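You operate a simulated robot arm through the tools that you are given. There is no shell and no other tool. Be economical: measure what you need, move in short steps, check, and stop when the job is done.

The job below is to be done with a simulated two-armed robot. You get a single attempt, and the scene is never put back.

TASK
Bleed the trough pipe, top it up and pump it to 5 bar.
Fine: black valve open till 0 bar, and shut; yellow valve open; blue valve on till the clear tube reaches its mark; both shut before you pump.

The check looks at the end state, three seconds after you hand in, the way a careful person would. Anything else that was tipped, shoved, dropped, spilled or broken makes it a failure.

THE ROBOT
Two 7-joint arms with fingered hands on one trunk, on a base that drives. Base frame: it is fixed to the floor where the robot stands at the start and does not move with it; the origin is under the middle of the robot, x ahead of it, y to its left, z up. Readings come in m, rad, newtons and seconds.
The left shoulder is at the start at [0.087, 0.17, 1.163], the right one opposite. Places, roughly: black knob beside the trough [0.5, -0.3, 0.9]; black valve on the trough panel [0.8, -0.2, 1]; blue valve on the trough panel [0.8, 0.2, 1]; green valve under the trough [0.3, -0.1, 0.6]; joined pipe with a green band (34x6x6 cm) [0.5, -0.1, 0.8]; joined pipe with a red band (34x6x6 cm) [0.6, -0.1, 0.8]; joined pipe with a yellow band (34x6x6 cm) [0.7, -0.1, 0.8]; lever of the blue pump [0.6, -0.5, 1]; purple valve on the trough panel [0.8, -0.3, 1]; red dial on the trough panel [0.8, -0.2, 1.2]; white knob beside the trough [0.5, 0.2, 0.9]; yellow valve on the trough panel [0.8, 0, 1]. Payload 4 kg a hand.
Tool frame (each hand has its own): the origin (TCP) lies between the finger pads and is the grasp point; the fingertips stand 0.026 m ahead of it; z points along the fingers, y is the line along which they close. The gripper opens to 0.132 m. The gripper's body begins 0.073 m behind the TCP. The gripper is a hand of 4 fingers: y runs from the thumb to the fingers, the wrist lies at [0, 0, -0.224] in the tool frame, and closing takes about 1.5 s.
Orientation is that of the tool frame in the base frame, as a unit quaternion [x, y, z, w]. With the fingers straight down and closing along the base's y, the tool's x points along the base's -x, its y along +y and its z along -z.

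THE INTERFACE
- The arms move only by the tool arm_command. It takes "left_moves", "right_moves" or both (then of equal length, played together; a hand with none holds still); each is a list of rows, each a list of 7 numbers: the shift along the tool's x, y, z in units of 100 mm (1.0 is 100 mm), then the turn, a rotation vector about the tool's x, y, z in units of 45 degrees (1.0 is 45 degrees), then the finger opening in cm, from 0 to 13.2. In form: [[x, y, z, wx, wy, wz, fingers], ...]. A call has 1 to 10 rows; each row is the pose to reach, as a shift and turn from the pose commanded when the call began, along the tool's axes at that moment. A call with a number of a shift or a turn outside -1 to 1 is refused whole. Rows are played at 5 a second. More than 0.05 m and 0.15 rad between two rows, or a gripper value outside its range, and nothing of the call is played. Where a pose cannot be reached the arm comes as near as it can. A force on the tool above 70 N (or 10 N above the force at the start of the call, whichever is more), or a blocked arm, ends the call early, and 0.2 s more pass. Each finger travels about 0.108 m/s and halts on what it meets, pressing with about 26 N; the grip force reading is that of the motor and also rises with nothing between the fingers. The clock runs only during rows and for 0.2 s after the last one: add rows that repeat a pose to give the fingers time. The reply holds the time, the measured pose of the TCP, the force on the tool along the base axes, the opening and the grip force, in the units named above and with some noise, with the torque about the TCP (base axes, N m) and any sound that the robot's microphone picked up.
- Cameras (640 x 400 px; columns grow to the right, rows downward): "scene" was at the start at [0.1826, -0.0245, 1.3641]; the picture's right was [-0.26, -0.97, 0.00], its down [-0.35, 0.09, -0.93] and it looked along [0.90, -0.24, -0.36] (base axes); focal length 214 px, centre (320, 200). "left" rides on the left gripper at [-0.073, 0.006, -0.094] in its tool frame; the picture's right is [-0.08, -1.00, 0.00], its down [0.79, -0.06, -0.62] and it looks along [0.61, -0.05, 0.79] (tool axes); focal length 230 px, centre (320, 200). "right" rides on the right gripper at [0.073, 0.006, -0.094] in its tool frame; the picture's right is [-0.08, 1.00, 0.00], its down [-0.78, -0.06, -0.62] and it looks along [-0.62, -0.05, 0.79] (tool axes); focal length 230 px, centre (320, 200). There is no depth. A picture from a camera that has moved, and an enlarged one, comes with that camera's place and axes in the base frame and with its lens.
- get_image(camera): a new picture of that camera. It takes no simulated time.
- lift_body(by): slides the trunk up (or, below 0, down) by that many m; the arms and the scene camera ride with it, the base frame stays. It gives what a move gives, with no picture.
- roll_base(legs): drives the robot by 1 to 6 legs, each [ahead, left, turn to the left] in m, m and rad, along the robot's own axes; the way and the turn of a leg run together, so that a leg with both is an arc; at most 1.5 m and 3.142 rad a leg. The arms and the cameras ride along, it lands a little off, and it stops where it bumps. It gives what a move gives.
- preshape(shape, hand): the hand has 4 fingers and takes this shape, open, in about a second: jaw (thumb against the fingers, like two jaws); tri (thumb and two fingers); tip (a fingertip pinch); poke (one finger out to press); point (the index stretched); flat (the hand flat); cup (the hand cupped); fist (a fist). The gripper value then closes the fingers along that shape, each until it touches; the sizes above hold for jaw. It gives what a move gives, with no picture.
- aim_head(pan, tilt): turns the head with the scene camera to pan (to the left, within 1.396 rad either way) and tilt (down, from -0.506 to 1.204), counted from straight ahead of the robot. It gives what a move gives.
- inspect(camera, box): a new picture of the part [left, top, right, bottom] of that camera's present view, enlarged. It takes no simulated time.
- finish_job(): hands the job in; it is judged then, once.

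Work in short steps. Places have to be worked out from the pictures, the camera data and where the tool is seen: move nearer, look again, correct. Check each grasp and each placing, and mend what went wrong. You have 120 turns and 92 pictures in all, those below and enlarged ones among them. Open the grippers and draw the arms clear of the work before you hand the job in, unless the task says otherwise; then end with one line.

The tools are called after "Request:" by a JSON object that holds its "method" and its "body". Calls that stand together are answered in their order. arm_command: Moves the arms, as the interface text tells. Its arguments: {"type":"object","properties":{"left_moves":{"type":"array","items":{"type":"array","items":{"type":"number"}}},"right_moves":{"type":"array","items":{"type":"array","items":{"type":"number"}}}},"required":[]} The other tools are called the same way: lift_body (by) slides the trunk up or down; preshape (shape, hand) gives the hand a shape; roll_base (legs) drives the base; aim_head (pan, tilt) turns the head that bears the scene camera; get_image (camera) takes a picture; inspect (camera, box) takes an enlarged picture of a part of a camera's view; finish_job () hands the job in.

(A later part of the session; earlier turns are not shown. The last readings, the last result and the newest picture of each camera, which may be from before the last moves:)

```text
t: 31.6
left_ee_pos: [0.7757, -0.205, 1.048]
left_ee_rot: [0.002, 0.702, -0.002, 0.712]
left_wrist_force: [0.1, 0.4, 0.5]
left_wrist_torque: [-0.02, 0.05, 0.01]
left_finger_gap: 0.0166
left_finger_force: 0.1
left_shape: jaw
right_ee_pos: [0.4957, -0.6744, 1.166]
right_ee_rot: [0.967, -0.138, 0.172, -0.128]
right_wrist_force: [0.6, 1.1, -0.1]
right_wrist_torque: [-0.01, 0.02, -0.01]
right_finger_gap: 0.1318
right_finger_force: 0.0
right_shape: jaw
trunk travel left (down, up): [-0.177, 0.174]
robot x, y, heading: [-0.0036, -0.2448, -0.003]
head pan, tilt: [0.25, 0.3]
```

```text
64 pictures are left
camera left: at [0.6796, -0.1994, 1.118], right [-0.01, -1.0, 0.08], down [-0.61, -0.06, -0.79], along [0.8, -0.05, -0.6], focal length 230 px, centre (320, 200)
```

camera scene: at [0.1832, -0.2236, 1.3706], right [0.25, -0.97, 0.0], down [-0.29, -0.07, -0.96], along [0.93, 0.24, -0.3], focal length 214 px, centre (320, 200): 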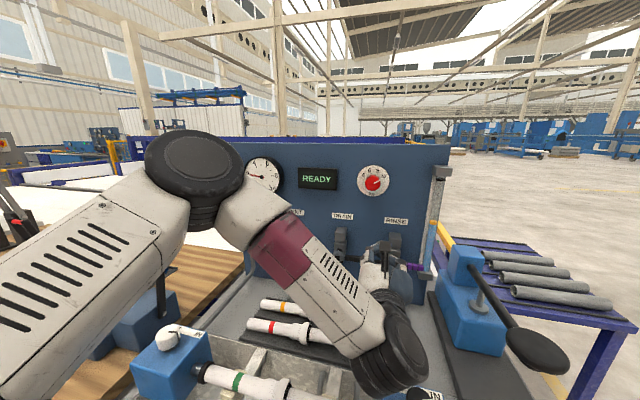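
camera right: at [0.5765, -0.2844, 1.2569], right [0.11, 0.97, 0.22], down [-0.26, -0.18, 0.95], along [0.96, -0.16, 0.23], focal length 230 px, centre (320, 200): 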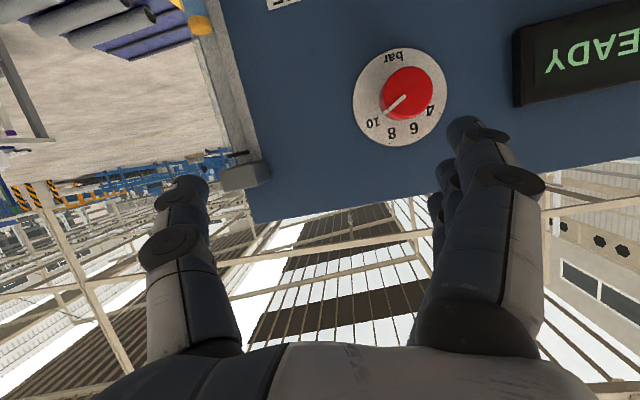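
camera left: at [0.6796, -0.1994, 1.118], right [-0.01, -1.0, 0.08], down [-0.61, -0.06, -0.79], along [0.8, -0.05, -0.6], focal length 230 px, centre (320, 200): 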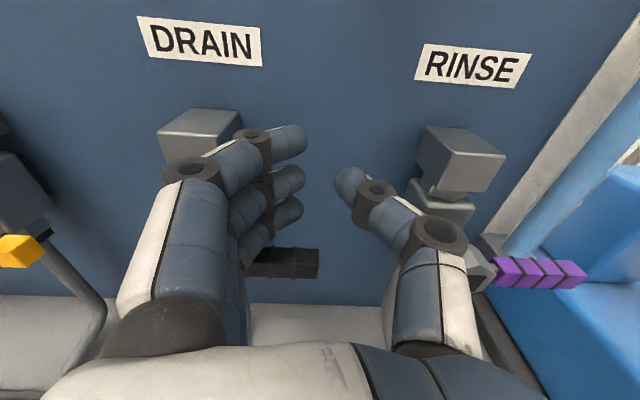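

The ring finger is just above the black handle. I push down 3 cm and watch force and the gauge.

Request:
{"method": "arm_command", "body": {"left_moves": [[0.1, 0, 0, 0, 0, 0, 1.6], [0.2, 0, 0, 0, 0, 0, 1.6], [0.3, 0, 0, 0, 0, 0, 1.6], [0.3, 0, 0, 0, 0, 0, 1.6]]}}

Request:
{"method": "get_image", "body": {"camera": "left"}}

```text
t: 32.6
left_ee_pos: [0.7724, -0.2074, 1.0344]
left_ee_rot: [0.002, 0.691, -0.001, 0.723]
left_wrist_force: [7.8, 1.1, 59.6]
left_wrist_torque: [2.27, 0.22, -0.29]
left_finger_gap: 0.0163
left_finger_force: 0.1
left_shape: jaw
right_ee_pos: [0.4897, -0.6746, 1.1704]
right_ee_rot: [0.966, -0.138, 0.175, -0.129]
right_wrist_force: [-0.4, -0.1, 0.5]
right_wrist_torque: [0.02, 0.02, -0.02]
right_finger_gap: 0.1319
right_finger_force: 0.0
right_shape: jaw
trunk travel left (down, up): [-0.177, 0.174]
robot x, y, heading: [0.001, -0.247, 0.002]
head pan, tilt: [0.25, 0.3]
```

```text
63 pictures are left
camera left: at [0.6758, -0.2001, 1.1032], right [-0.01, -1.0, 0.08], down [-0.58, -0.06, -0.81], along [0.81, -0.05, -0.58], focal length 230 px, centre (320, 200)
```

left: 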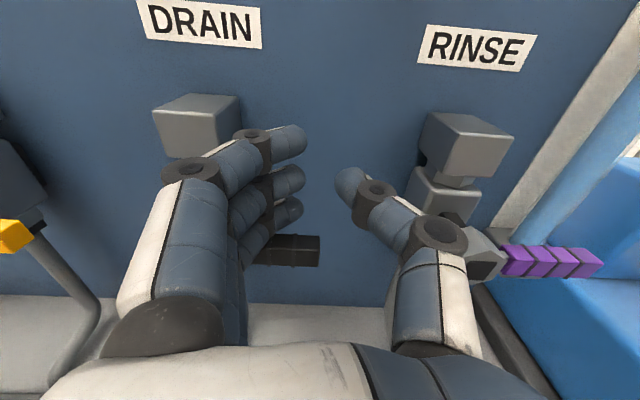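

At 60 N downward the handle did not move, so it must open upwards. I back off and roll the hand to about -135°, so the fingers sit below-right of the handle and the thumb above-left. That way I can turn it both ways.

Request:
{"method": "arm_command", "body": {"left_moves": [[-0.3, 0, 0, 0, 0, 0, 1.6], [-0.3, 0, -0.3, 0, 0, 0, 3], [-0.3, 0, -0.6, 0, 0, -0.15, 4], [-0.3, 0, -0.9, 0, 0, -0.3, 5], [-0.3, 0, -1, 0, 0, -0.45, 5], [-0.3, 0, -1, 0, 0, -0.6, 5], [-0.3, 0, -1, 0, 0, -0.75, 5], [-0.3, 0, -1, 0, 0, -0.9, 5]]}}

Request:
{"method": "arm_command", "body": {"left_moves": [[0, 0, 0, 0, 0, -0.17, 5], [0, 0, 0, 0, 0, -0.34, 5], [0, 0, 0, 0, 0, -0.5, 5], [0, 0, 0, 0, 0, -0.67, 5], [0, 0, 0, 0, 0, -0.84, 5], [0, 0, 0, 0, 0, -1.0, 5]]}}

```text
t: 34.4
left_ee_pos: [0.6734, -0.2068, 1.0464]
left_ee_rot: [-0.241, 0.659, -0.249, 0.668]
left_wrist_force: [-0.7, 0.4, 0.9]
left_wrist_torque: [0.01, 0.02, -0.03]
left_finger_gap: 0.0493
left_finger_force: 0.1
left_shape: jaw
right_ee_pos: [0.496, -0.674, 1.1667]
right_ee_rot: [0.967, -0.137, 0.173, -0.129]
right_wrist_force: [-0.4, -0.6, 0.0]
right_wrist_torque: [-0.01, 0.01, -0.02]
right_finger_gap: 0.1317
right_finger_force: 0.0
right_shape: jaw
trunk travel left (down, up): [-0.177, 0.174]
robot x, y, heading: [-0.0002, -0.2441, -0.002]
head pan, tilt: [0.25, 0.3]
```

```text
t: 35.8
left_ee_pos: [0.6739, -0.2066, 1.0471]
left_ee_rot: [-0.475, 0.517, -0.486, 0.521]
left_wrist_force: [0.3, -0.2, -0.3]
left_wrist_torque: [-0.01, 0.01, 0.0]
left_finger_gap: 0.0495
left_finger_force: 0.1
left_shape: jaw
right_ee_pos: [0.4947, -0.6742, 1.166]
right_ee_rot: [0.967, -0.138, 0.172, -0.128]
right_wrist_force: [0.6, -0.3, -0.6]
right_wrist_torque: [0.02, 0.0, 0.01]
right_finger_gap: 0.1318
right_finger_force: 0.0
right_shape: jaw
trunk travel left (down, up): [-0.177, 0.174]
robot x, y, heading: [-0.0028, -0.2433, 0.001]
head pan, tilt: [0.25, 0.3]
```

Roll is at about -87° and holding well. I roll another 45° and lower to handle height, still short of the handle.

Request:
{"method": "arm_command", "body": {"left_moves": [[0, 0.1, 0, 0, 0, -0.17, 5], [0, 0.2, 0, 0, 0, -0.34, 5], [0, 0.3, 0, 0, 0, -0.5, 5], [0, 0.4, 0, 0, 0, -0.67, 5], [0, 0.5, 0, 0, 0, -0.84, 5], [0, 0.5, 0, 0, 0, -1.0, 5]]}}

Request:
{"method": "get_image", "body": {"camera": "left"}}

Request:
{"method": "get_image", "body": {"camera": "scene"}}

```text
t: 37.2
left_ee_pos: [0.6754, -0.2018, 0.9966]
left_ee_rot: [0.636, -0.295, 0.648, -0.295]
left_wrist_force: [-1.2, 0.7, 0.3]
left_wrist_torque: [-0.02, -0.01, 0.0]
left_finger_gap: 0.0496
left_finger_force: 0.0
left_shape: jaw
right_ee_pos: [0.494, -0.6744, 1.1669]
right_ee_rot: [0.967, -0.138, 0.171, -0.128]
right_wrist_force: [-0.6, -1.3, 0.2]
right_wrist_torque: [-0.01, -0.02, -0.01]
right_finger_gap: 0.132
right_finger_force: 0.1
right_shape: jaw
trunk travel left (down, up): [-0.177, 0.174]
robot x, y, heading: [-0.0038, -0.2421, 0.0]
head pan, tilt: [0.25, 0.3]
```

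```text
62 pictures are left
camera left: at [0.5825, -0.1495, 0.9425], right [-0.01, 0.71, 0.71], down [-0.63, -0.55, 0.55], along [0.78, -0.44, 0.45], focal length 230 px, centre (320, 200)
```

left: 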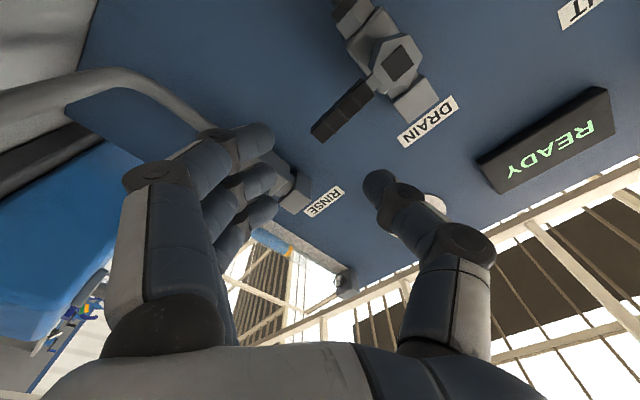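

```text
61 pictures are left
camera scene: at [0.1831, -0.2234, 1.3706], right [0.25, -0.97, 0.0], down [-0.29, -0.07, -0.96], along [0.93, 0.24, -0.3], focal length 214 px, centre (320, 200)
```

scene: 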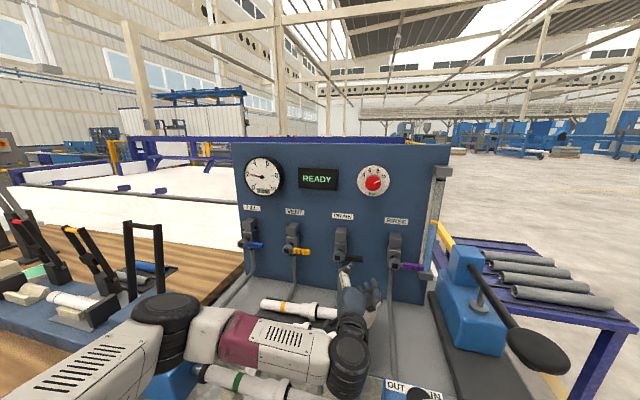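

The handle lies right in line between thumb and fingers, with the tip at about (0.785, -0.208, 1.0). I go straight ahead 9.5 cm to take it between the jaws with a 4.5 cm gap.

Request:
{"method": "arm_command", "body": {"left_moves": [[0, 0, 0.25, 0, 0, 0, 4.5], [0, 0, 0.5, 0, 0, 0, 4.5], [0, 0, 0.75, 0, 0, 0, 4.5], [0, 0, 0.95, 0, 0, 0, 4.5]]}}

Request:
{"method": "get_image", "body": {"camera": "left"}}

```text
t: 38.2
left_ee_pos: [0.7694, -0.2018, 0.9986]
left_ee_rot: [0.636, -0.295, 0.648, -0.297]
left_wrist_force: [-0.6, 0.0, 0.3]
left_wrist_torque: [0.0, 0.03, 0.01]
left_finger_gap: 0.0457
left_finger_force: 0.1
left_shape: jaw
right_ee_pos: [0.4951, -0.6743, 1.1672]
right_ee_rot: [0.967, -0.138, 0.172, -0.128]
right_wrist_force: [-0.3, -0.2, 0.1]
right_wrist_torque: [-0.01, 0.03, 0.02]
right_finger_gap: 0.1321
right_finger_force: 0.0
right_shape: jaw
trunk travel left (down, up): [-0.177, 0.174]
robot x, y, heading: [0.0008, -0.2461, 0.001]
head pan, tilt: [0.25, 0.3]
```

```text
60 pictures are left
camera left: at [0.6775, -0.1496, 0.9442], right [-0.01, 0.71, 0.71], down [-0.63, -0.55, 0.55], along [0.78, -0.44, 0.45], focal length 230 px, centre (320, 200)
```

left: 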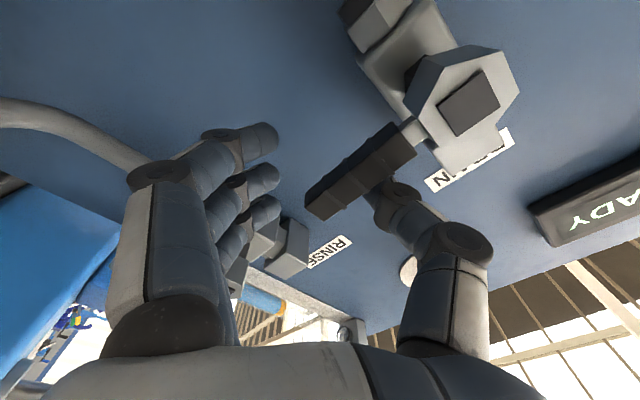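

The handle is between thumb (above) and fingers (below). I narrow the gap to 3 cm and start the arc upward around the hub.

Request:
{"method": "arm_command", "body": {"left_moves": [[-0.05, -0.08, 0, 0, 0, 0, 3], [-0.05, -0.08, 0, 0, 0, 0, 3], [0.0, -0.17, 0, 0, 0, 0, 3], [0.06, -0.27, 0, 0, 0, 0, 3], [0.08, -0.37, 0, 0, 0, 0, 3], [0.1, -0.47, 0, 0, 0, 0, 3]]}}

Request:
{"method": "get_image", "body": {"camera": "left"}}

Request:
{"method": "inspect", "body": {"camera": "scene", "box": [230, 140, 460, 290]}}

```text
t: 39.6
left_ee_pos: [0.7697, -0.1797, 1.0408]
left_ee_rot: [0.636, -0.295, 0.648, -0.296]
left_wrist_force: [1.5, -2.1, -1.3]
left_wrist_torque: [-0.03, -0.05, 0.05]
left_finger_gap: 0.0306
left_finger_force: 0.0
left_shape: jaw
right_ee_pos: [0.4928, -0.6736, 1.1666]
right_ee_rot: [0.967, -0.138, 0.172, -0.128]
right_wrist_force: [0.4, -0.5, 0.3]
right_wrist_torque: [0.0, -0.01, 0.01]
right_finger_gap: 0.1318
right_finger_force: 0.1
right_shape: jaw
trunk travel left (down, up): [-0.177, 0.174]
robot x, y, heading: [-0.0015, -0.2458, -0.001]
head pan, tilt: [0.25, 0.3]
```

```text
59 pictures are left
camera left: at [0.6769, -0.1265, 0.9866], right [-0.01, 0.71, 0.71], down [-0.63, -0.55, 0.55], along [0.78, -0.44, 0.45], focal length 230 px, centre (320, 200)
```

left: 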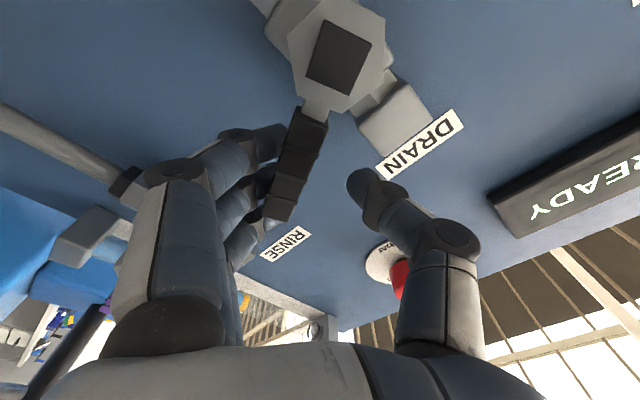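

```text
2.67 times, centred on (345, 215) of scene
camera zoom: at [0.1833, -0.2236, 1.3706], right [0.25, -0.97, 0.0], down [-0.29, -0.07, -0.96], along [0.93, 0.24, -0.3], focal length 572 px, centre (253, 160)
```

zoom: 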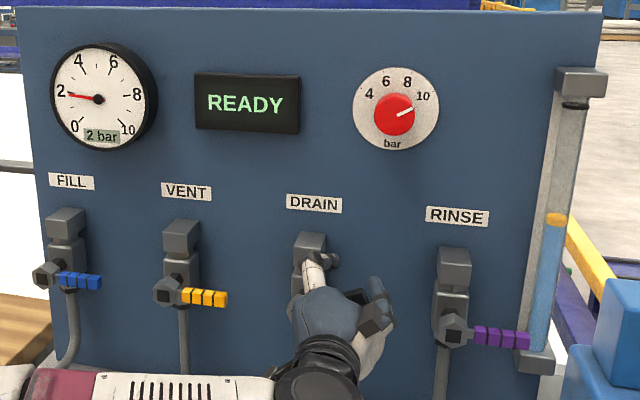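

The handle is turning easily (about 30° so far). I carry on along the arc.

Request:
{"method": "arm_command", "body": {"left_moves": [[-0.02, -0.1, 0, 0, 0, 0, 3], [-0.02, -0.2, 0, 0, 0, 0, 3], [-0.05, -0.28, 0, 0, 0, 0, 3], [-0.09, -0.35, 0, 0, 0, 0, 3], [-0.14, -0.41, 0, 0, 0, 0, 3], [-0.19, -0.47, 0, 0, 0, 0, 3]]}}

Request:
{"method": "get_image", "body": {"camera": "left"}}

Request:
{"method": "inspect", "body": {"camera": "scene", "box": [230, 140, 460, 290]}}

```text
t: 41.0
left_ee_pos: [0.7689, -0.1372, 1.0655]
left_ee_rot: [0.635, -0.297, 0.649, -0.296]
left_wrist_force: [4.8, -10.6, 5.6]
left_wrist_torque: [-0.48, -0.23, -0.03]
left_finger_gap: 0.0309
left_finger_force: 0.1
left_shape: jaw
right_ee_pos: [0.4943, -0.6762, 1.1655]
right_ee_rot: [0.967, -0.139, 0.172, -0.129]
right_wrist_force: [0.3, 0.0, -0.1]
right_wrist_torque: [-0.01, 0.05, 0.01]
right_finger_gap: 0.1318
right_finger_force: 0.2
right_shape: jaw
trunk travel left (down, up): [-0.177, 0.174]
robot x, y, heading: [-0.0001, -0.2466, 0.002]
head pan, tilt: [0.25, 0.3]
```

```text
57 pictures are left
camera left: at [0.6765, -0.0841, 1.011], right [-0.01, 0.71, 0.71], down [-0.63, -0.55, 0.54], along [0.78, -0.44, 0.45], focal length 230 px, centre (320, 200)
```

left: 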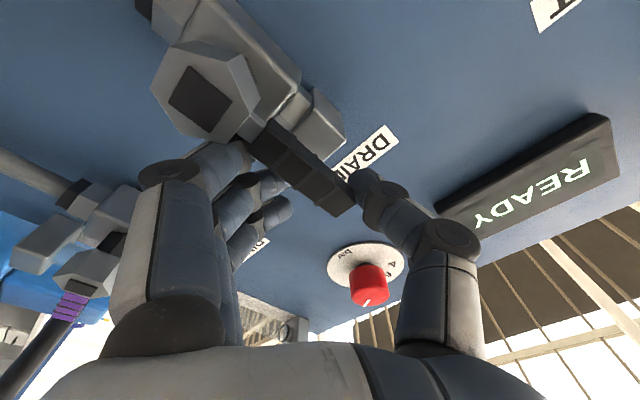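

```text
2.67 times, centred on (345, 215) of scene
camera zoom: at [0.1832, -0.2255, 1.3707], right [0.25, -0.97, 0.0], down [-0.29, -0.07, -0.96], along [0.93, 0.24, -0.3], focal length 572 px, centre (253, 160)
```

zoom: 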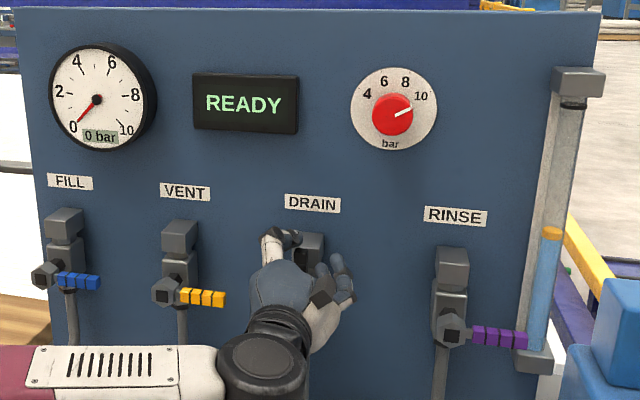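

Gauge reads 0 bar, and the orange band in the tube is dropping with the level, so it's a float. I shut the black valve right away by reversing the arc with the thumb.

Request:
{"method": "arm_command", "body": {"left_moves": [[0.1, 0.1, 0, 0, 0, 0, 3], [0.19, 0.21, 0, 0, 0, 0, 3], [0.24, 0.35, 0, 0, 0, 0, 3], [0.27, 0.5, 0, 0, 0, 0, 3], [0.25, 0.65, 0, 0, 0, 0, 3], [0.22, 0.785, 0, 0, 0, 0, 3], [0.15, 0.9, 0, 0, 0, 0, 3], [0.08, 0.99, 0, 0, 0, 0, 3]]}}

Request:
{"method": "get_image", "body": {"camera": "left"}}

Request:
{"method": "inspect", "body": {"camera": "scene", "box": [230, 140, 460, 290]}}

```text
t: 42.6
left_ee_pos: [0.7642, -0.2271, 1.018]
left_ee_rot: [0.625, -0.306, 0.66, -0.283]
left_wrist_force: [-3.8, -24.8, 14.2]
left_wrist_torque: [0.84, -0.05, 0.15]
left_finger_gap: 0.0283
left_finger_force: 0.0
left_shape: jaw
right_ee_pos: [0.4919, -0.6782, 1.1658]
right_ee_rot: [0.967, -0.14, 0.171, -0.128]
right_wrist_force: [0.0, 1.1, -0.2]
right_wrist_torque: [-0.05, 0.02, -0.03]
right_finger_gap: 0.132
right_finger_force: 0.1
right_shape: jaw
trunk travel left (down, up): [-0.177, 0.174]
robot x, y, heading: [-0.0001, -0.2448, -0.004]
head pan, tilt: [0.25, 0.3]
stopped in row 7 (left hand): the force on the tool passed its limit (the readings are from after the stop); the commanded pose is now the measured one
```

```text
55 pictures are left
camera left: at [0.6754, -0.1702, 0.9619], right [0.01, 0.71, 0.71], down [-0.66, -0.52, 0.54], along [0.75, -0.47, 0.46], focal length 230 px, centre (320, 200)
```

left: 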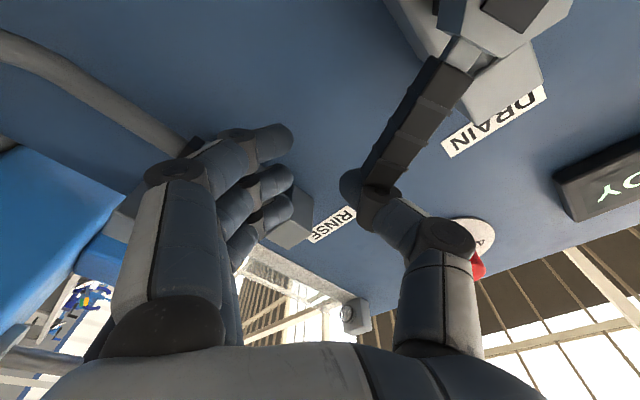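

```text
2.67 times, centred on (345, 215) of scene
camera zoom: at [0.1829, -0.226, 1.3698], right [0.24, -0.97, 0.0], down [-0.29, -0.07, -0.96], along [0.93, 0.23, -0.3], focal length 572 px, centre (253, 160)
```

zoom: 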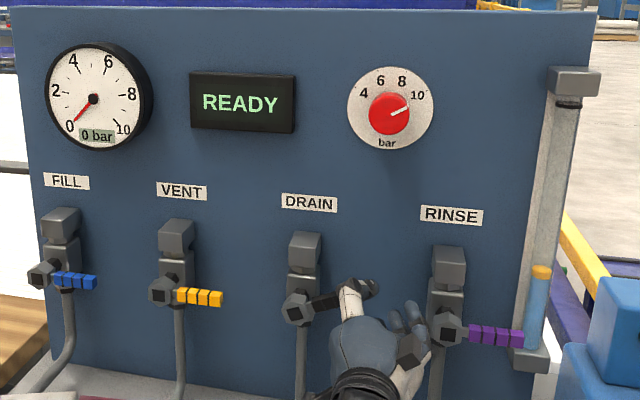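

The handle is still about 20° from closed because the thumb slid to its tip. I lift a little, move in towards the hub and press down again.

Request:
{"method": "arm_command", "body": {"left_moves": [[0.13, -0.15, 0, 0, 0, 0, 3], [-0.04, -0.3, 0, 0, 0, 0, 3], [-0.17, -0.14, 0, 0, 0, 0, 3], [-0.24, -0.06, 0, 0, 0, 0, 3], [-0.3, 0.01, 0, 0, 0, 0, 3], [-0.38, 0.13, 0, 0, 0, 0, 3]]}}

Request:
{"method": "get_image", "body": {"camera": "left"}}

Request:
{"method": "inspect", "body": {"camera": "scene", "box": [230, 140, 460, 290]}}

```text
t: 43.5
left_ee_pos: [0.7644, -0.2165, 1.0313]
left_ee_rot: [0.61, -0.309, 0.672, -0.283]
left_wrist_force: [-16.4, -25.6, 24.6]
left_wrist_torque: [1.27, -0.38, 0.5]
left_finger_gap: 0.0328
left_finger_force: 0.0
left_shape: jaw
right_ee_pos: [0.4892, -0.6795, 1.1667]
right_ee_rot: [0.966, -0.142, 0.173, -0.128]
right_wrist_force: [0.8, 0.3, -0.1]
right_wrist_torque: [-0.05, 0.02, -0.02]
right_finger_gap: 0.1321
right_finger_force: 0.1
right_shape: jaw
trunk travel left (down, up): [-0.177, 0.174]
robot x, y, heading: [0.0039, -0.2485, -0.009]
head pan, tilt: [0.25, 0.3]
stopped in row 4 (left hand): the force on the tool passed its limit (the readings are from after the stop); the commanded pose is now the measured one
```

```text
53 pictures are left
camera left: at [0.6775, -0.1571, 0.9726], right [0.0, 0.71, 0.71], down [-0.69, -0.51, 0.51], along [0.72, -0.49, 0.49], focal length 230 px, centre (320, 200)
```

left: 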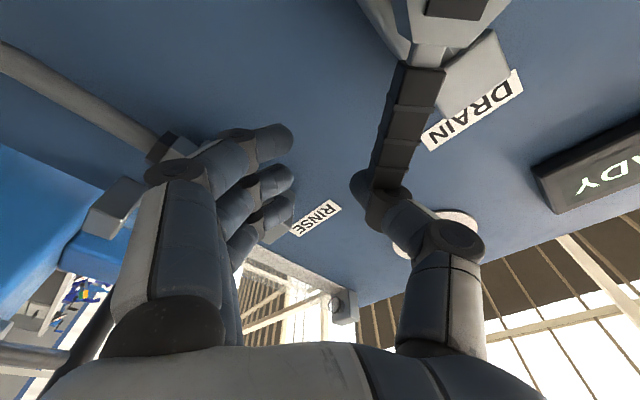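

```text
2.67 times, centred on (345, 215) of scene
camera zoom: at [0.1813, -0.2279, 1.3703], right [0.24, -0.97, 0.0], down [-0.29, -0.07, -0.96], along [0.93, 0.23, -0.29], focal length 572 px, centre (253, 160)
```

zoom: 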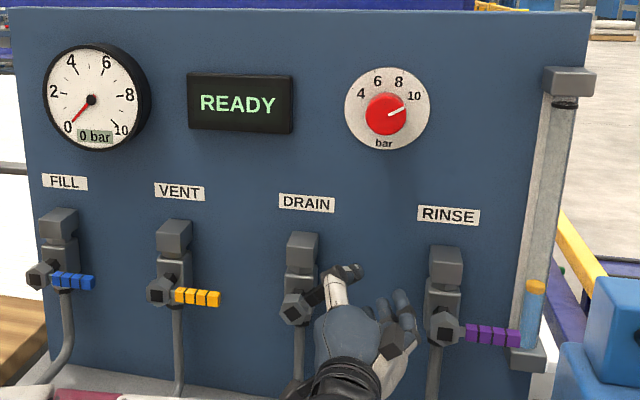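

The thumb jammed at the handle's tip. I back out, re-enter closer to the hub with a wider gap, and then press down.

Request:
{"method": "arm_command", "body": {"left_moves": [[0, 0, -0.2, 0, 0, 0, 4.5], [0, 0, -0.6, 0, 0, 0, 4.5], [-0.2, -0.2, -0.6, 0, -0.06, 0, 4.5], [-0.35, -0.34, -0.6, 0, -0.12, 0, 4.5], [-0.35, -0.34, -0.3, 0, -0.12, 0, 4.5], [-0.35, -0.34, 0.05, 0, -0.12, 0, 4.5]]}}

Request:
{"method": "get_image", "body": {"camera": "left"}}

```text
t: 44.9
left_ee_pos: [0.7751, -0.1575, 1.027]
left_ee_rot: [0.648, -0.29, 0.637, -0.301]
left_wrist_force: [-0.1, -0.3, 0.7]
left_wrist_torque: [-0.01, 0.01, -0.04]
left_finger_gap: 0.0449
left_finger_force: 0.0
left_shape: jaw
right_ee_pos: [0.4928, -0.6777, 1.1678]
right_ee_rot: [0.967, -0.141, 0.172, -0.128]
right_wrist_force: [-0.2, 0.5, -0.2]
right_wrist_torque: [0.03, 0.05, 0.05]
right_finger_gap: 0.1319
right_finger_force: 0.1
right_shape: jaw
trunk travel left (down, up): [-0.177, 0.174]
robot x, y, heading: [-0.0029, -0.2435, -0.006]
head pan, tilt: [0.25, 0.3]
```

```text
51 pictures are left
camera left: at [0.6796, -0.1059, 0.9749], right [-0.01, 0.71, 0.71], down [-0.6, -0.57, 0.56], along [0.8, -0.42, 0.43], focal length 230 px, centre (320, 200)
```

left: 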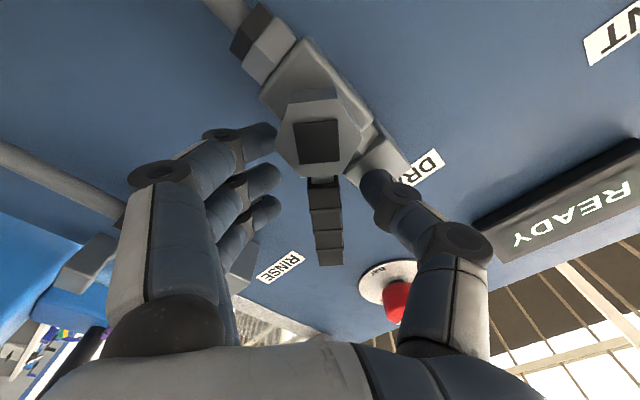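

The handle is centred at about 45° with the thumb on its upper side. I push diagonally down to the right to shut it.

Request:
{"method": "arm_command", "body": {"left_moves": [[0, 0.1, 0, 0, 0, 0, 4.5], [0.03, 0.2, 0, 0, 0, 0, 4.5], [0.06, 0.3, 0, 0, 0, 0, 4.5], [0.06, 0.4, 0, 0, 0, 0, 4.5], [0.03, 0.5, 0, 0, 0, 0, 4.5], [0.0, 0.6, 0, 0, 0, 0, 4.5], [-0.02, 0.67, 0, 0, 0, 0, 4.5]]}}

Request:
{"method": "get_image", "body": {"camera": "left"}}

Request:
{"method": "inspect", "body": {"camera": "scene", "box": [230, 140, 460, 290]}}

```text
t: 46.5
left_ee_pos: [0.7749, -0.1993, 0.98]
left_ee_rot: [0.646, -0.289, 0.638, -0.303]
left_wrist_force: [0.3, 0.7, 15.2]
left_wrist_torque: [0.45, 0.03, -0.01]
left_finger_gap: 0.0544
left_finger_force: 0.0
left_shape: jaw
right_ee_pos: [0.4907, -0.6783, 1.1695]
right_ee_rot: [0.966, -0.141, 0.173, -0.128]
right_wrist_force: [-0.3, 0.5, 0.2]
right_wrist_torque: [0.03, 0.04, 0.01]
right_finger_gap: 0.132
right_finger_force: 0.2
right_shape: jaw
trunk travel left (down, up): [-0.177, 0.174]
robot x, y, heading: [0.0037, -0.2462, -0.008]
head pan, tilt: [0.25, 0.3]
```

```text
50 pictures are left
camera left: at [0.6803, -0.1483, 0.9276], right [-0.01, 0.71, 0.71], down [-0.6, -0.57, 0.56], along [0.8, -0.42, 0.44], focal length 230 px, centre (320, 200)
```

left: 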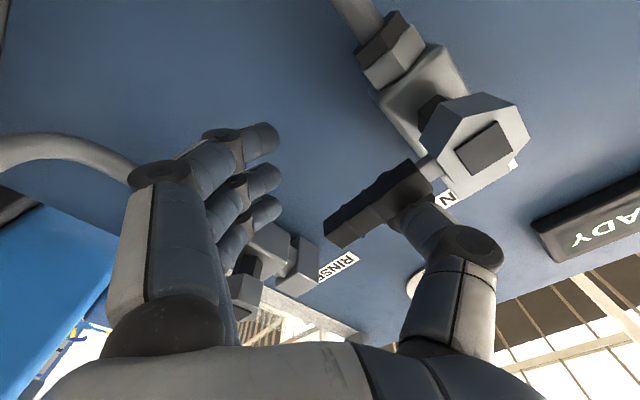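

```text
2.67 times, centred on (345, 215) of scene
camera zoom: at [0.1816, -0.2258, 1.3712], right [0.24, -0.97, 0.0], down [-0.29, -0.07, -0.96], along [0.93, 0.23, -0.29], focal length 572 px, centre (253, 160)
```

zoom: 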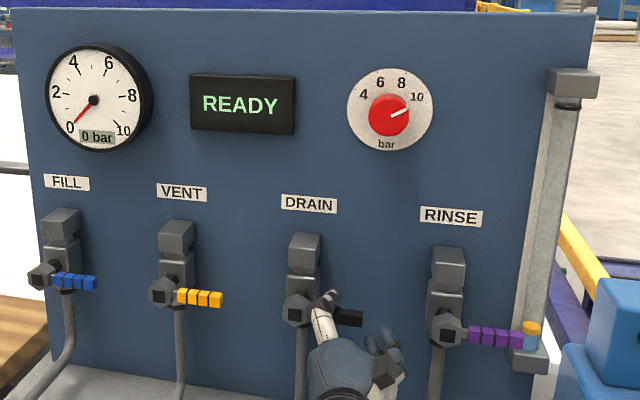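

The handle looks horizontal again; I press slightly more for a firm shut and look at the tube closely.

Request:
{"method": "arm_command", "body": {"left_moves": [[-0.02, 0.06, 0, 0, 0, 0, 4], [-0.05, 0.12, 0, 0, 0, 0, 4], [-0.05, 0.12, 0, 0, 0, 0, 4]]}}

Request:
{"method": "inspect", "body": {"camera": "scene", "box": [330, 150, 470, 290]}}

```text
t: 47.3
left_ee_pos: [0.7753, -0.2038, 0.9727]
left_ee_rot: [0.642, -0.289, 0.642, -0.303]
left_wrist_force: [5.0, -1.2, 41.3]
left_wrist_torque: [1.51, 0.36, -0.25]
left_finger_gap: 0.0605
left_finger_force: 0.0
left_shape: jaw
right_ee_pos: [0.4885, -0.6783, 1.1696]
right_ee_rot: [0.966, -0.141, 0.174, -0.129]
right_wrist_force: [0.0, -0.2, -0.1]
right_wrist_torque: [-0.03, 0.0, -0.01]
right_finger_gap: 0.1319
right_finger_force: 0.0
right_shape: jaw
trunk travel left (down, up): [-0.177, 0.174]
robot x, y, heading: [-0.0004, -0.2455, -0.005]
head pan, tilt: [0.25, 0.3]
```

```text
2.86 times, centred on (400, 220) of scene
camera zoom: at [0.1792, -0.2265, 1.3716], right [0.24, -0.97, 0.0], down [-0.28, -0.07, -0.96], along [0.93, 0.23, -0.29], focal length 613 px, centre (91, 143)
```

zoom: 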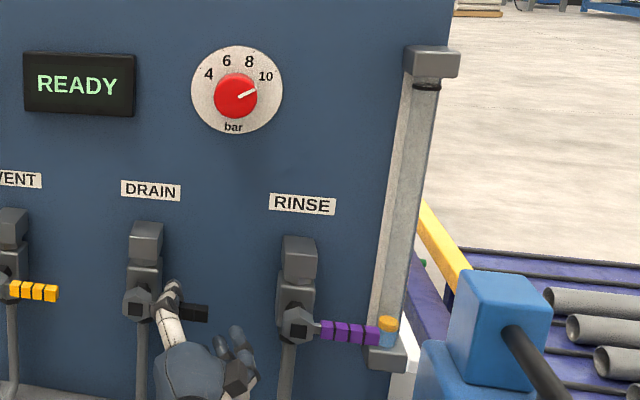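

It resists with 41 N, so the black valve is shut. The dark ring near the tube's top is probably the mark. I release, back out and move left to the yellow valve.

Request:
{"method": "arm_command", "body": {"left_moves": [[0, -0.2, 0, 0, 0, 0, 5], [0, -0.2, -0.4, 0, 0, 0, 5], [0, -0.2, -0.85, 0, 0, 0, 5], [-0.35, -0.5, -0.85, 0, 0, 0, 5], [-0.7, -0.8, -0.85, 0, 0, 0, 5], [-0.76, -0.85, -0.85, 0, 0, 0, 5]]}}

Request:
{"method": "arm_command", "body": {"left_moves": [[-0.22, -0.25, 0, 0, 0, 0, 5], [-0.44, -0.5, 0, 0, 0, 0, 5], [-0.44, -0.5, 0, 0, 0, 0, 5]]}}

Request:
{"method": "get_image", "body": {"camera": "left"}}

Request:
{"method": "get_image", "body": {"camera": "scene"}}

```text
t: 48.7
left_ee_pos: [0.6892, -0.0909, 0.9785]
left_ee_rot: [0.648, -0.289, 0.637, -0.301]
left_wrist_force: [-0.3, -0.1, 0.3]
left_wrist_torque: [-0.01, 0.03, 0.0]
left_finger_gap: 0.0504
left_finger_force: 0.0
left_shape: jaw
right_ee_pos: [0.4919, -0.6775, 1.1666]
right_ee_rot: [0.966, -0.141, 0.173, -0.127]
right_wrist_force: [-1.7, 0.8, -0.4]
right_wrist_torque: [-0.02, -0.02, 0.0]
right_finger_gap: 0.1319
right_finger_force: 0.1
right_shape: jaw
trunk travel left (down, up): [-0.177, 0.174]
robot x, y, heading: [0.0044, -0.247, -0.005]
head pan, tilt: [0.25, 0.3]
```

```text
t: 49.5
left_ee_pos: [0.6869, -0.0248, 0.9889]
left_ee_rot: [0.648, -0.289, 0.637, -0.301]
left_wrist_force: [0.3, -0.4, 0.0]
left_wrist_torque: [-0.02, 0.03, 0.02]
left_finger_gap: 0.0508
left_finger_force: 0.1
left_shape: jaw
right_ee_pos: [0.4915, -0.6784, 1.1658]
right_ee_rot: [0.966, -0.142, 0.173, -0.127]
right_wrist_force: [0.6, 0.0, -0.6]
right_wrist_torque: [0.01, 0.03, 0.0]
right_finger_gap: 0.132
right_finger_force: 0.1
right_shape: jaw
trunk travel left (down, up): [-0.177, 0.174]
robot x, y, heading: [-0.0027, -0.2463, -0.009]
head pan, tilt: [0.25, 0.3]
```

```text
47 pictures are left
camera left: at [0.5925, 0.0247, 0.9362], right [-0.01, 0.71, 0.71], down [-0.6, -0.57, 0.56], along [0.8, -0.42, 0.43], focal length 230 px, centre (320, 200)
```

left: 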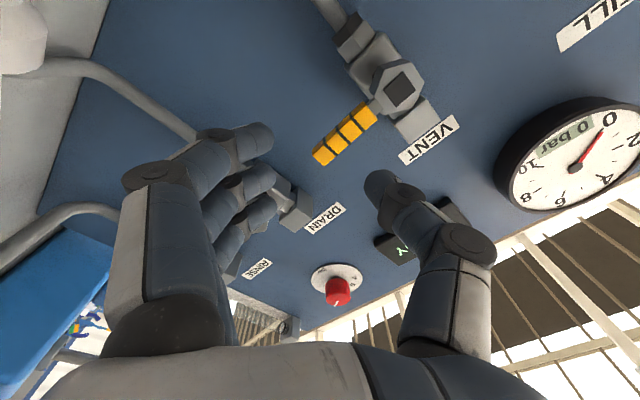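

```text
46 pictures are left
camera scene: at [0.1836, -0.226, 1.3705], right [0.24, -0.97, 0.0], down [-0.29, -0.07, -0.96], along [0.93, 0.23, -0.3], focal length 214 px, centre (320, 200)
```

scene: 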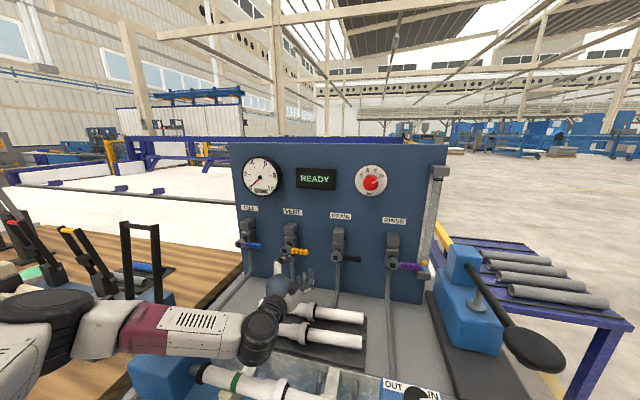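

The yellow hub is at about (0.785, 0.042, 1.005), with its handle in line with the jaws again. I advance to take it.

Request:
{"method": "arm_command", "body": {"left_moves": [[0.05, -0.06, 0.3, 0, 0, 0, 5], [0.07, -0.08, 0.6, 0, 0, 0, 4.5], [0.07, -0.08, 0.84, 0, 0, 0, 4], [0.07, -0.08, 0.84, 0, 0, 0, 3]]}}

Request:
{"method": "get_image", "body": {"camera": "left"}}

```text
t: 50.5
left_ee_pos: [0.7713, -0.0248, 0.9997]
left_ee_rot: [0.648, -0.29, 0.637, -0.301]
left_wrist_force: [0.1, -0.7, 0.0]
left_wrist_torque: [0.01, -0.01, 0.03]
left_finger_gap: 0.0304
left_finger_force: 0.1
left_shape: jaw
right_ee_pos: [0.4915, -0.6779, 1.1677]
right_ee_rot: [0.966, -0.142, 0.172, -0.127]
right_wrist_force: [0.7, -0.3, 0.3]
right_wrist_torque: [0.02, 0.05, 0.01]
right_finger_gap: 0.1319
right_finger_force: 0.1
right_shape: jaw
trunk travel left (down, up): [-0.177, 0.174]
robot x, y, heading: [0.004, -0.2477, -0.001]
head pan, tilt: [0.25, 0.3]
```

```text
45 pictures are left
camera left: at [0.676, 0.0268, 0.9467], right [-0.01, 0.71, 0.71], down [-0.6, -0.57, 0.56], along [0.8, -0.42, 0.43], focal length 230 px, centre (320, 200)
```

left: 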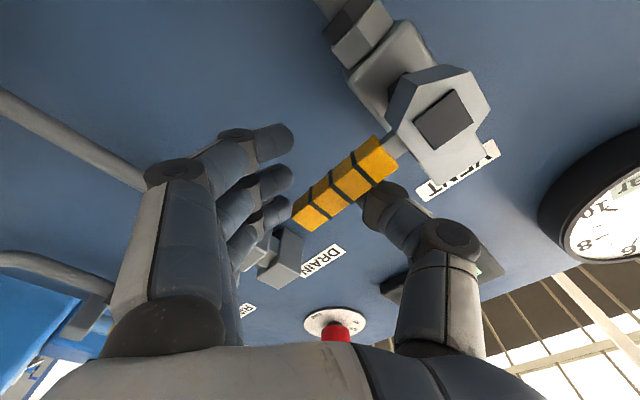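

The yellow handle lies between thumb and fingers. I carry out the opening arc upward, as with the black one.

Request:
{"method": "arm_command", "body": {"left_moves": [[-0.02, -0.08, 0, 0, 0, 0, 3], [0.04, -0.17, 0, 0, 0, 0, 3], [0.08, -0.26, 0, 0, 0, 0, 3], [0.11, -0.37, 0, 0, 0, 0, 3], [0.13, -0.47, 0, 0, 0, 0, 3], [0.11, -0.67, 0, 0, 0, 0, 3], [0.04, -0.82, 0, 0, 0, 0, 3], [-0.05, -0.94, 0, 0, 0, 0, 3], [-0.1, -0.98, 0, 0, 0, 0, 3], [-0.16, -1.0, 0, 0, 0, 0, 3]]}}

Request:
{"method": "get_image", "body": {"camera": "left"}}

```text
t: 52.7
left_ee_pos: [0.7691, 0.0391, 1.0726]
left_ee_rot: [0.643, -0.294, 0.642, -0.298]
left_wrist_force: [13.9, -43.1, 24.0]
left_wrist_torque: [-2.42, -0.62, -0.02]
left_finger_gap: 0.0336
left_finger_force: 0.2
left_shape: jaw
right_ee_pos: [0.4898, -0.6854, 1.1658]
right_ee_rot: [0.966, -0.142, 0.173, -0.13]
right_wrist_force: [0.9, 0.8, -0.4]
right_wrist_torque: [0.0, -0.01, -0.03]
right_finger_gap: 0.1317
right_finger_force: 0.1
right_shape: jaw
trunk travel left (down, up): [-0.177, 0.174]
robot x, y, heading: [-0.0008, -0.2458, -0.007]
head pan, tilt: [0.25, 0.3]
```

```text
44 pictures are left
camera left: at [0.6765, 0.0915, 1.0195], right [-0.01, 0.71, 0.71], down [-0.61, -0.56, 0.56], along [0.79, -0.43, 0.44], focal length 230 px, centre (320, 200)
```

left: 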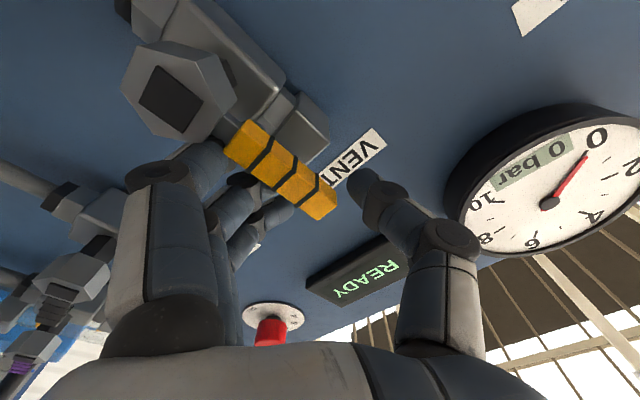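

Yellow is fully open against its stop. I free the fingers, back out and move to the blue valve.

Request:
{"method": "arm_command", "body": {"left_moves": [[0.06, 0.06, 0, 0, 0, 0, 5], [0.08, 0.07, -0.3, 0, 0, 0, 5], [0.08, 0.07, -0.6, 0, 0, 0, 5], [0.08, 0.07, -0.9, 0, 0, 0, 5], [-0.2, 0.0, -0.9, 0, 0, 0, 5], [-0.5, -0.05, -0.9, 0, 0, 0, 5]]}}

Request:
{"method": "arm_command", "body": {"left_moves": [[-0.25, -0.05, 0, 0, 0, 0, 5], [-0.5, -0.1, 0, 0, 0, 0, 5], [-0.75, -0.12, 0, 0, 0, 0, 5], [-0.75, -0.12, 0, 0, 0, 0, 5]]}}

Request:
{"method": "get_image", "body": {"camera": "left"}}

Request:
{"method": "get_image", "body": {"camera": "scene"}}

```text
t: 54.1
left_ee_pos: [0.678, 0.0927, 1.0361]
left_ee_rot: [0.648, -0.29, 0.637, -0.301]
left_wrist_force: [0.4, 0.3, -0.1]
left_wrist_torque: [0.01, -0.03, 0.01]
left_finger_gap: 0.0498
left_finger_force: 0.0
left_shape: jaw
right_ee_pos: [0.4911, -0.6772, 1.1674]
right_ee_rot: [0.966, -0.141, 0.173, -0.127]
right_wrist_force: [0.4, 0.7, -1.1]
right_wrist_torque: [0.02, -0.02, -0.01]
right_finger_gap: 0.1317
right_finger_force: 0.0
right_shape: jaw
trunk travel left (down, up): [-0.177, 0.174]
robot x, y, heading: [-0.0045, -0.2459, -0.003]
head pan, tilt: [0.25, 0.3]
```

```text
t: 55.1
left_ee_pos: [0.6773, 0.1577, 0.9968]
left_ee_rot: [0.648, -0.291, 0.637, -0.3]
left_wrist_force: [0.2, 0.3, 0.6]
left_wrist_torque: [0.01, -0.02, 0.0]
left_finger_gap: 0.05
left_finger_force: 0.2
left_shape: jaw
right_ee_pos: [0.4913, -0.6783, 1.1676]
right_ee_rot: [0.966, -0.142, 0.173, -0.129]
right_wrist_force: [-0.5, 0.0, -0.4]
right_wrist_torque: [-0.01, -0.01, -0.02]
right_finger_gap: 0.132
right_finger_force: 0.0
right_shape: jaw
trunk travel left (down, up): [-0.177, 0.174]
robot x, y, heading: [0.0043, -0.2464, -0.005]
head pan, tilt: [0.25, 0.3]
```

```text
43 pictures are left
camera left: at [0.5824, 0.2081, 0.9446], right [-0.01, 0.71, 0.71], down [-0.6, -0.57, 0.56], along [0.8, -0.42, 0.43], focal length 230 px, centre (320, 200)
```

left: 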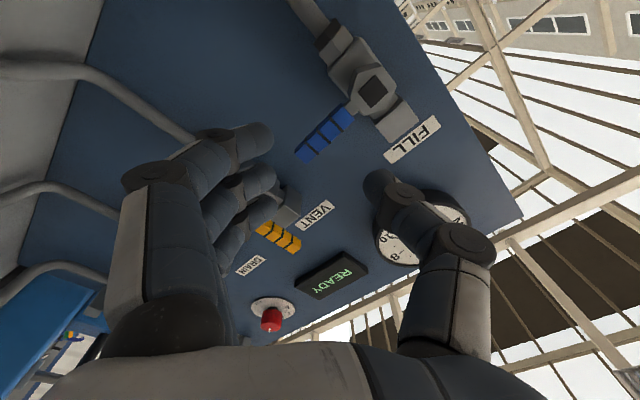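

```text
42 pictures are left
camera scene: at [0.1834, -0.226, 1.3706], right [0.24, -0.97, 0.0], down [-0.29, -0.07, -0.96], along [0.93, 0.23, -0.3], focal length 214 px, centre (320, 200)
```

scene: 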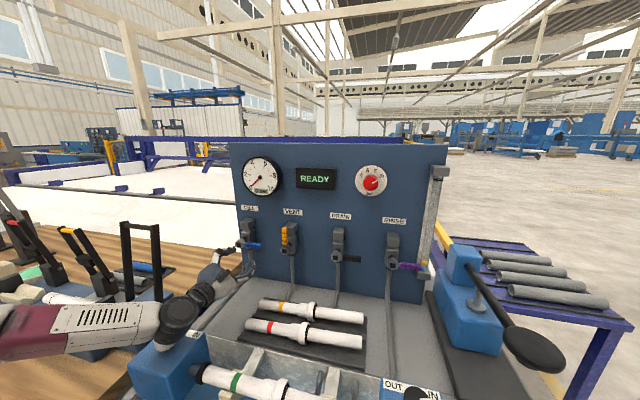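

The yellow handle stands up. The blue hub is at y≈0.209, so I shift 1.5 cm right and advance; I also zoom on the tube for its mark.

Request:
{"method": "arm_command", "body": {"left_moves": [[0.14, 0.08, 0.3, 0, 0, 0, 5], [0.14, 0.08, 0.6, 0, 0, 0, 4.5], [0.14, 0.08, 0.94, 0, 0, 0, 4], [0.14, 0.08, 0.94, 0, 0, 0, 3]]}}

Request:
{"method": "get_image", "body": {"camera": "left"}}

Request:
{"method": "inspect", "body": {"camera": "scene", "box": [380, 150, 480, 290]}}

```text
t: 56.1
left_ee_pos: [0.7714, 0.1437, 1.0002]
left_ee_rot: [0.648, -0.29, 0.636, -0.302]
left_wrist_force: [0.2, 0.2, -0.3]
left_wrist_torque: [-0.01, 0.01, -0.01]
left_finger_gap: 0.0308
left_finger_force: 0.0
left_shape: jaw
right_ee_pos: [0.4915, -0.6777, 1.1672]
right_ee_rot: [0.966, -0.141, 0.173, -0.128]
right_wrist_force: [-0.5, -0.1, 0.8]
right_wrist_torque: [0.03, 0.01, -0.01]
right_finger_gap: 0.1319
right_finger_force: 0.0
right_shape: jaw
trunk travel left (down, up): [-0.177, 0.174]
robot x, y, heading: [-0.0026, -0.2464, -0.008]
head pan, tilt: [0.25, 0.3]
```

```text
41 pictures are left
camera left: at [0.6759, 0.1946, 0.9473], right [-0.01, 0.71, 0.71], down [-0.6, -0.57, 0.56], along [0.8, -0.42, 0.43], focal length 230 px, centre (320, 200)
```

left: 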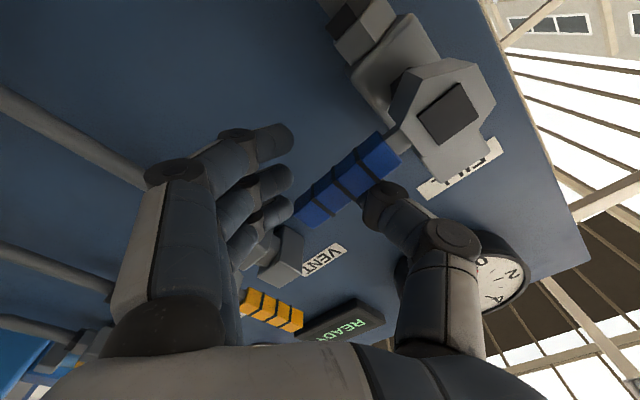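

```text
2.86 times, centred on (430, 220) of scene
camera zoom: at [0.1828, -0.2254, 1.3707], right [0.24, -0.97, 0.0], down [-0.29, -0.07, -0.96], along [0.93, 0.23, -0.3], focal length 613 px, centre (6, 143)
```

zoom: 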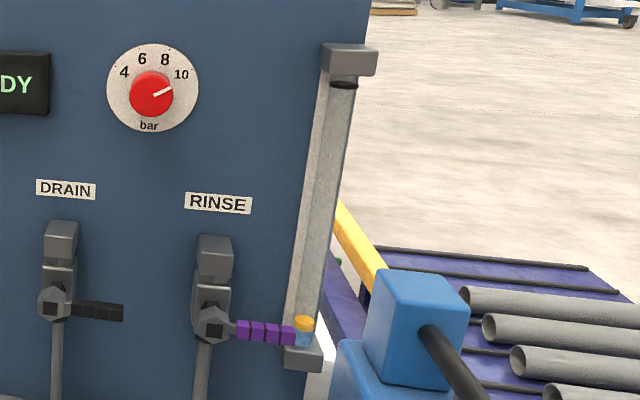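

Same geometry as before; black and purple handles are parallel and shut. I open blue part way to see the fill rate.

Request:
{"method": "arm_command", "body": {"left_moves": [[-0.02, -0.08, 0, 0, 0, 0, 3], [0.04, -0.17, 0, 0, 0, 0, 3], [0.08, -0.26, 0, 0, 0, 0, 3], [0.11, -0.37, 0, 0, 0, 0, 3], [0.13, -0.47, 0, 0, 0, 0, 3], [0.11, -0.6, 0, 0, 0, 0, 3]]}}

Request:
{"method": "inspect", "body": {"camera": "scene", "box": [230, 150, 470, 290]}}

```text
t: 57.5
left_ee_pos: [0.7714, 0.1723, 1.0525]
left_ee_rot: [0.647, -0.29, 0.637, -0.302]
left_wrist_force: [3.4, -3.4, -1.2]
left_wrist_torque: [-0.07, -0.1, 0.03]
left_finger_gap: 0.031
left_finger_force: 0.1
left_shape: jaw
right_ee_pos: [0.4922, -0.6788, 1.1666]
right_ee_rot: [0.966, -0.142, 0.173, -0.128]
right_wrist_force: [-0.3, -0.2, -1.3]
right_wrist_torque: [-0.02, -0.01, 0.01]
right_finger_gap: 0.1319
right_finger_force: 0.0
right_shape: jaw
trunk travel left (down, up): [-0.177, 0.174]
robot x, y, heading: [0.0002, -0.2488, -0.01]
head pan, tilt: [0.25, 0.3]
```

```text
2.67 times, centred on (350, 220) of scene
camera zoom: at [0.1836, -0.226, 1.3706], right [0.24, -0.97, 0.0], down [-0.29, -0.07, -0.96], along [0.93, 0.23, -0.3], focal length 572 px, centre (240, 147)
```

zoom: 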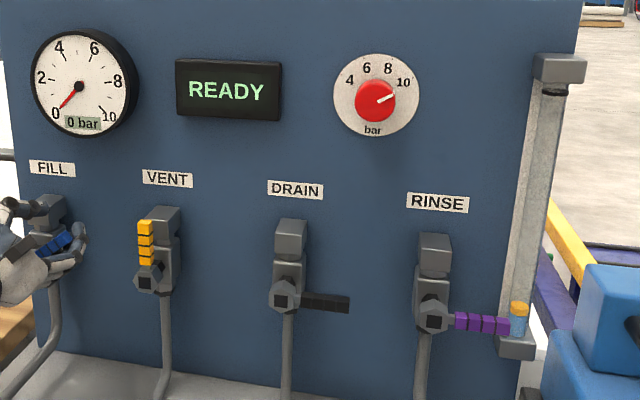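

Blue is about 45° open; I hold for a second and check the level.

Request:
{"method": "arm_command", "body": {"left_moves": [[0, 0, 0, 0, 0, 0, 3], [0, 0, 0, 0, 0, 0, 3], [0, 0, 0, 0, 0, 0, 3], [0, 0, 0, 0, 0, 0, 3]]}}

Request:
{"method": "inspect", "body": {"camera": "scene", "box": [230, 150, 470, 290]}}

```text
t: 58.5
left_ee_pos: [0.7717, 0.1736, 1.0525]
left_ee_rot: [0.648, -0.291, 0.636, -0.301]
left_wrist_force: [1.7, -2.0, 0.2]
left_wrist_torque: [-0.06, -0.05, 0.0]
left_finger_gap: 0.0307
left_finger_force: 0.0
left_shape: jaw
right_ee_pos: [0.4917, -0.6786, 1.166]
right_ee_rot: [0.966, -0.141, 0.172, -0.129]
right_wrist_force: [0.3, -0.2, 0.0]
right_wrist_torque: [0.01, -0.02, 0.01]
right_finger_gap: 0.1319
right_finger_force: 0.1
right_shape: jaw
trunk travel left (down, up): [-0.177, 0.174]
robot x, y, heading: [0.0023, -0.248, -0.004]
head pan, tilt: [0.25, 0.3]
```

```text
2.67 times, centred on (350, 220) of scene
camera zoom: at [0.1837, -0.226, 1.3705], right [0.24, -0.97, 0.0], down [-0.29, -0.07, -0.96], along [0.93, 0.23, -0.3], focal length 572 px, centre (240, 147)
```

zoom: 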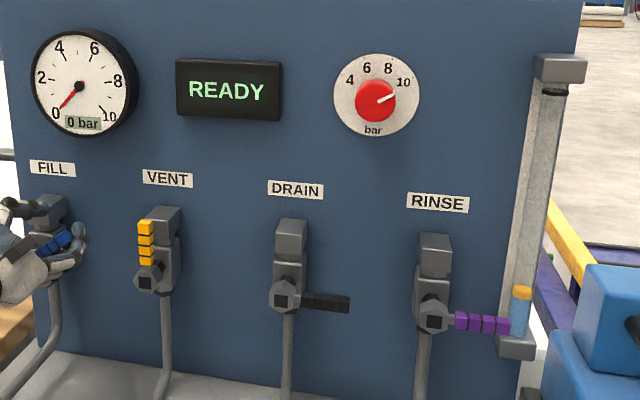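

The level rises about 16 px/s with ~200 px to go to the ring. I zoom far in on the tube for the mark, and let it run 2 s.

Request:
{"method": "arm_command", "body": {"left_moves": [[0, 0, 0, 0, 0, 0, 3], [0, 0, 0, 0, 0, 0, 3], [0, 0, 0, 0, 0, 0, 3], [0, 0, 0, 0, 0, 0, 3], [0, 0, 0, 0, 0, 0, 3], [0, 0, 0, 0, 0, 0, 3], [0, 0, 0, 0, 0, 0, 3], [0, 0, 0, 0, 0, 0, 3], [0, 0, 0, 0, 0, 0, 3], [0, 0, 0, 0, 0, 0, 3]]}}

Request:
{"method": "inspect", "body": {"camera": "scene", "box": [410, 160, 450, 220]}}

Request:
{"method": "inspect", "body": {"camera": "scene", "box": [410, 220, 450, 290]}}

```text
t: 60.7
left_ee_pos: [0.7716, 0.1734, 1.0516]
left_ee_rot: [0.648, -0.29, 0.637, -0.301]
left_wrist_force: [1.9, -1.2, 0.2]
left_wrist_torque: [-0.01, -0.07, 0.03]
left_finger_gap: 0.0307
left_finger_force: 0.0
left_shape: jaw
right_ee_pos: [0.4925, -0.6789, 1.1666]
right_ee_rot: [0.966, -0.141, 0.173, -0.128]
right_wrist_force: [-0.4, -0.7, -0.6]
right_wrist_torque: [-0.01, -0.03, 0.0]
right_finger_gap: 0.132
right_finger_force: 0.1
right_shape: jaw
trunk travel left (down, up): [-0.177, 0.174]
robot x, y, heading: [-0.0032, -0.2462, -0.011]
head pan, tilt: [0.25, 0.3]
```

```text
6.67 times, centred on (430, 190) of scene
camera zoom: at [0.1837, -0.2259, 1.3705], right [0.24, -0.97, 0.0], down [-0.29, -0.07, -0.96], along [0.93, 0.23, -0.3], focal length 1430 px, centre (-413, 267)
```

zoom: 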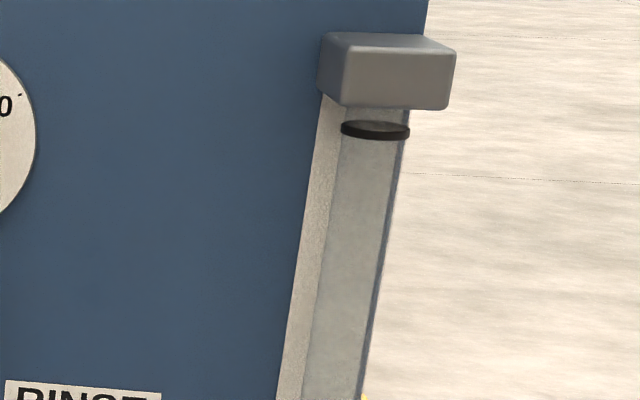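

```text
5.71 times, centred on (430, 255) of scene
camera zoom: at [0.1837, -0.2259, 1.3705], right [0.24, -0.97, 0.0], down [-0.29, -0.07, -0.96], along [0.93, 0.23, -0.3], focal length 1226 px, centre (-309, -114)
```

zoom: 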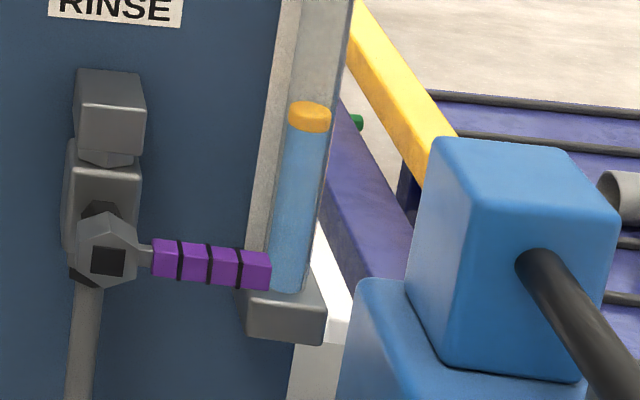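

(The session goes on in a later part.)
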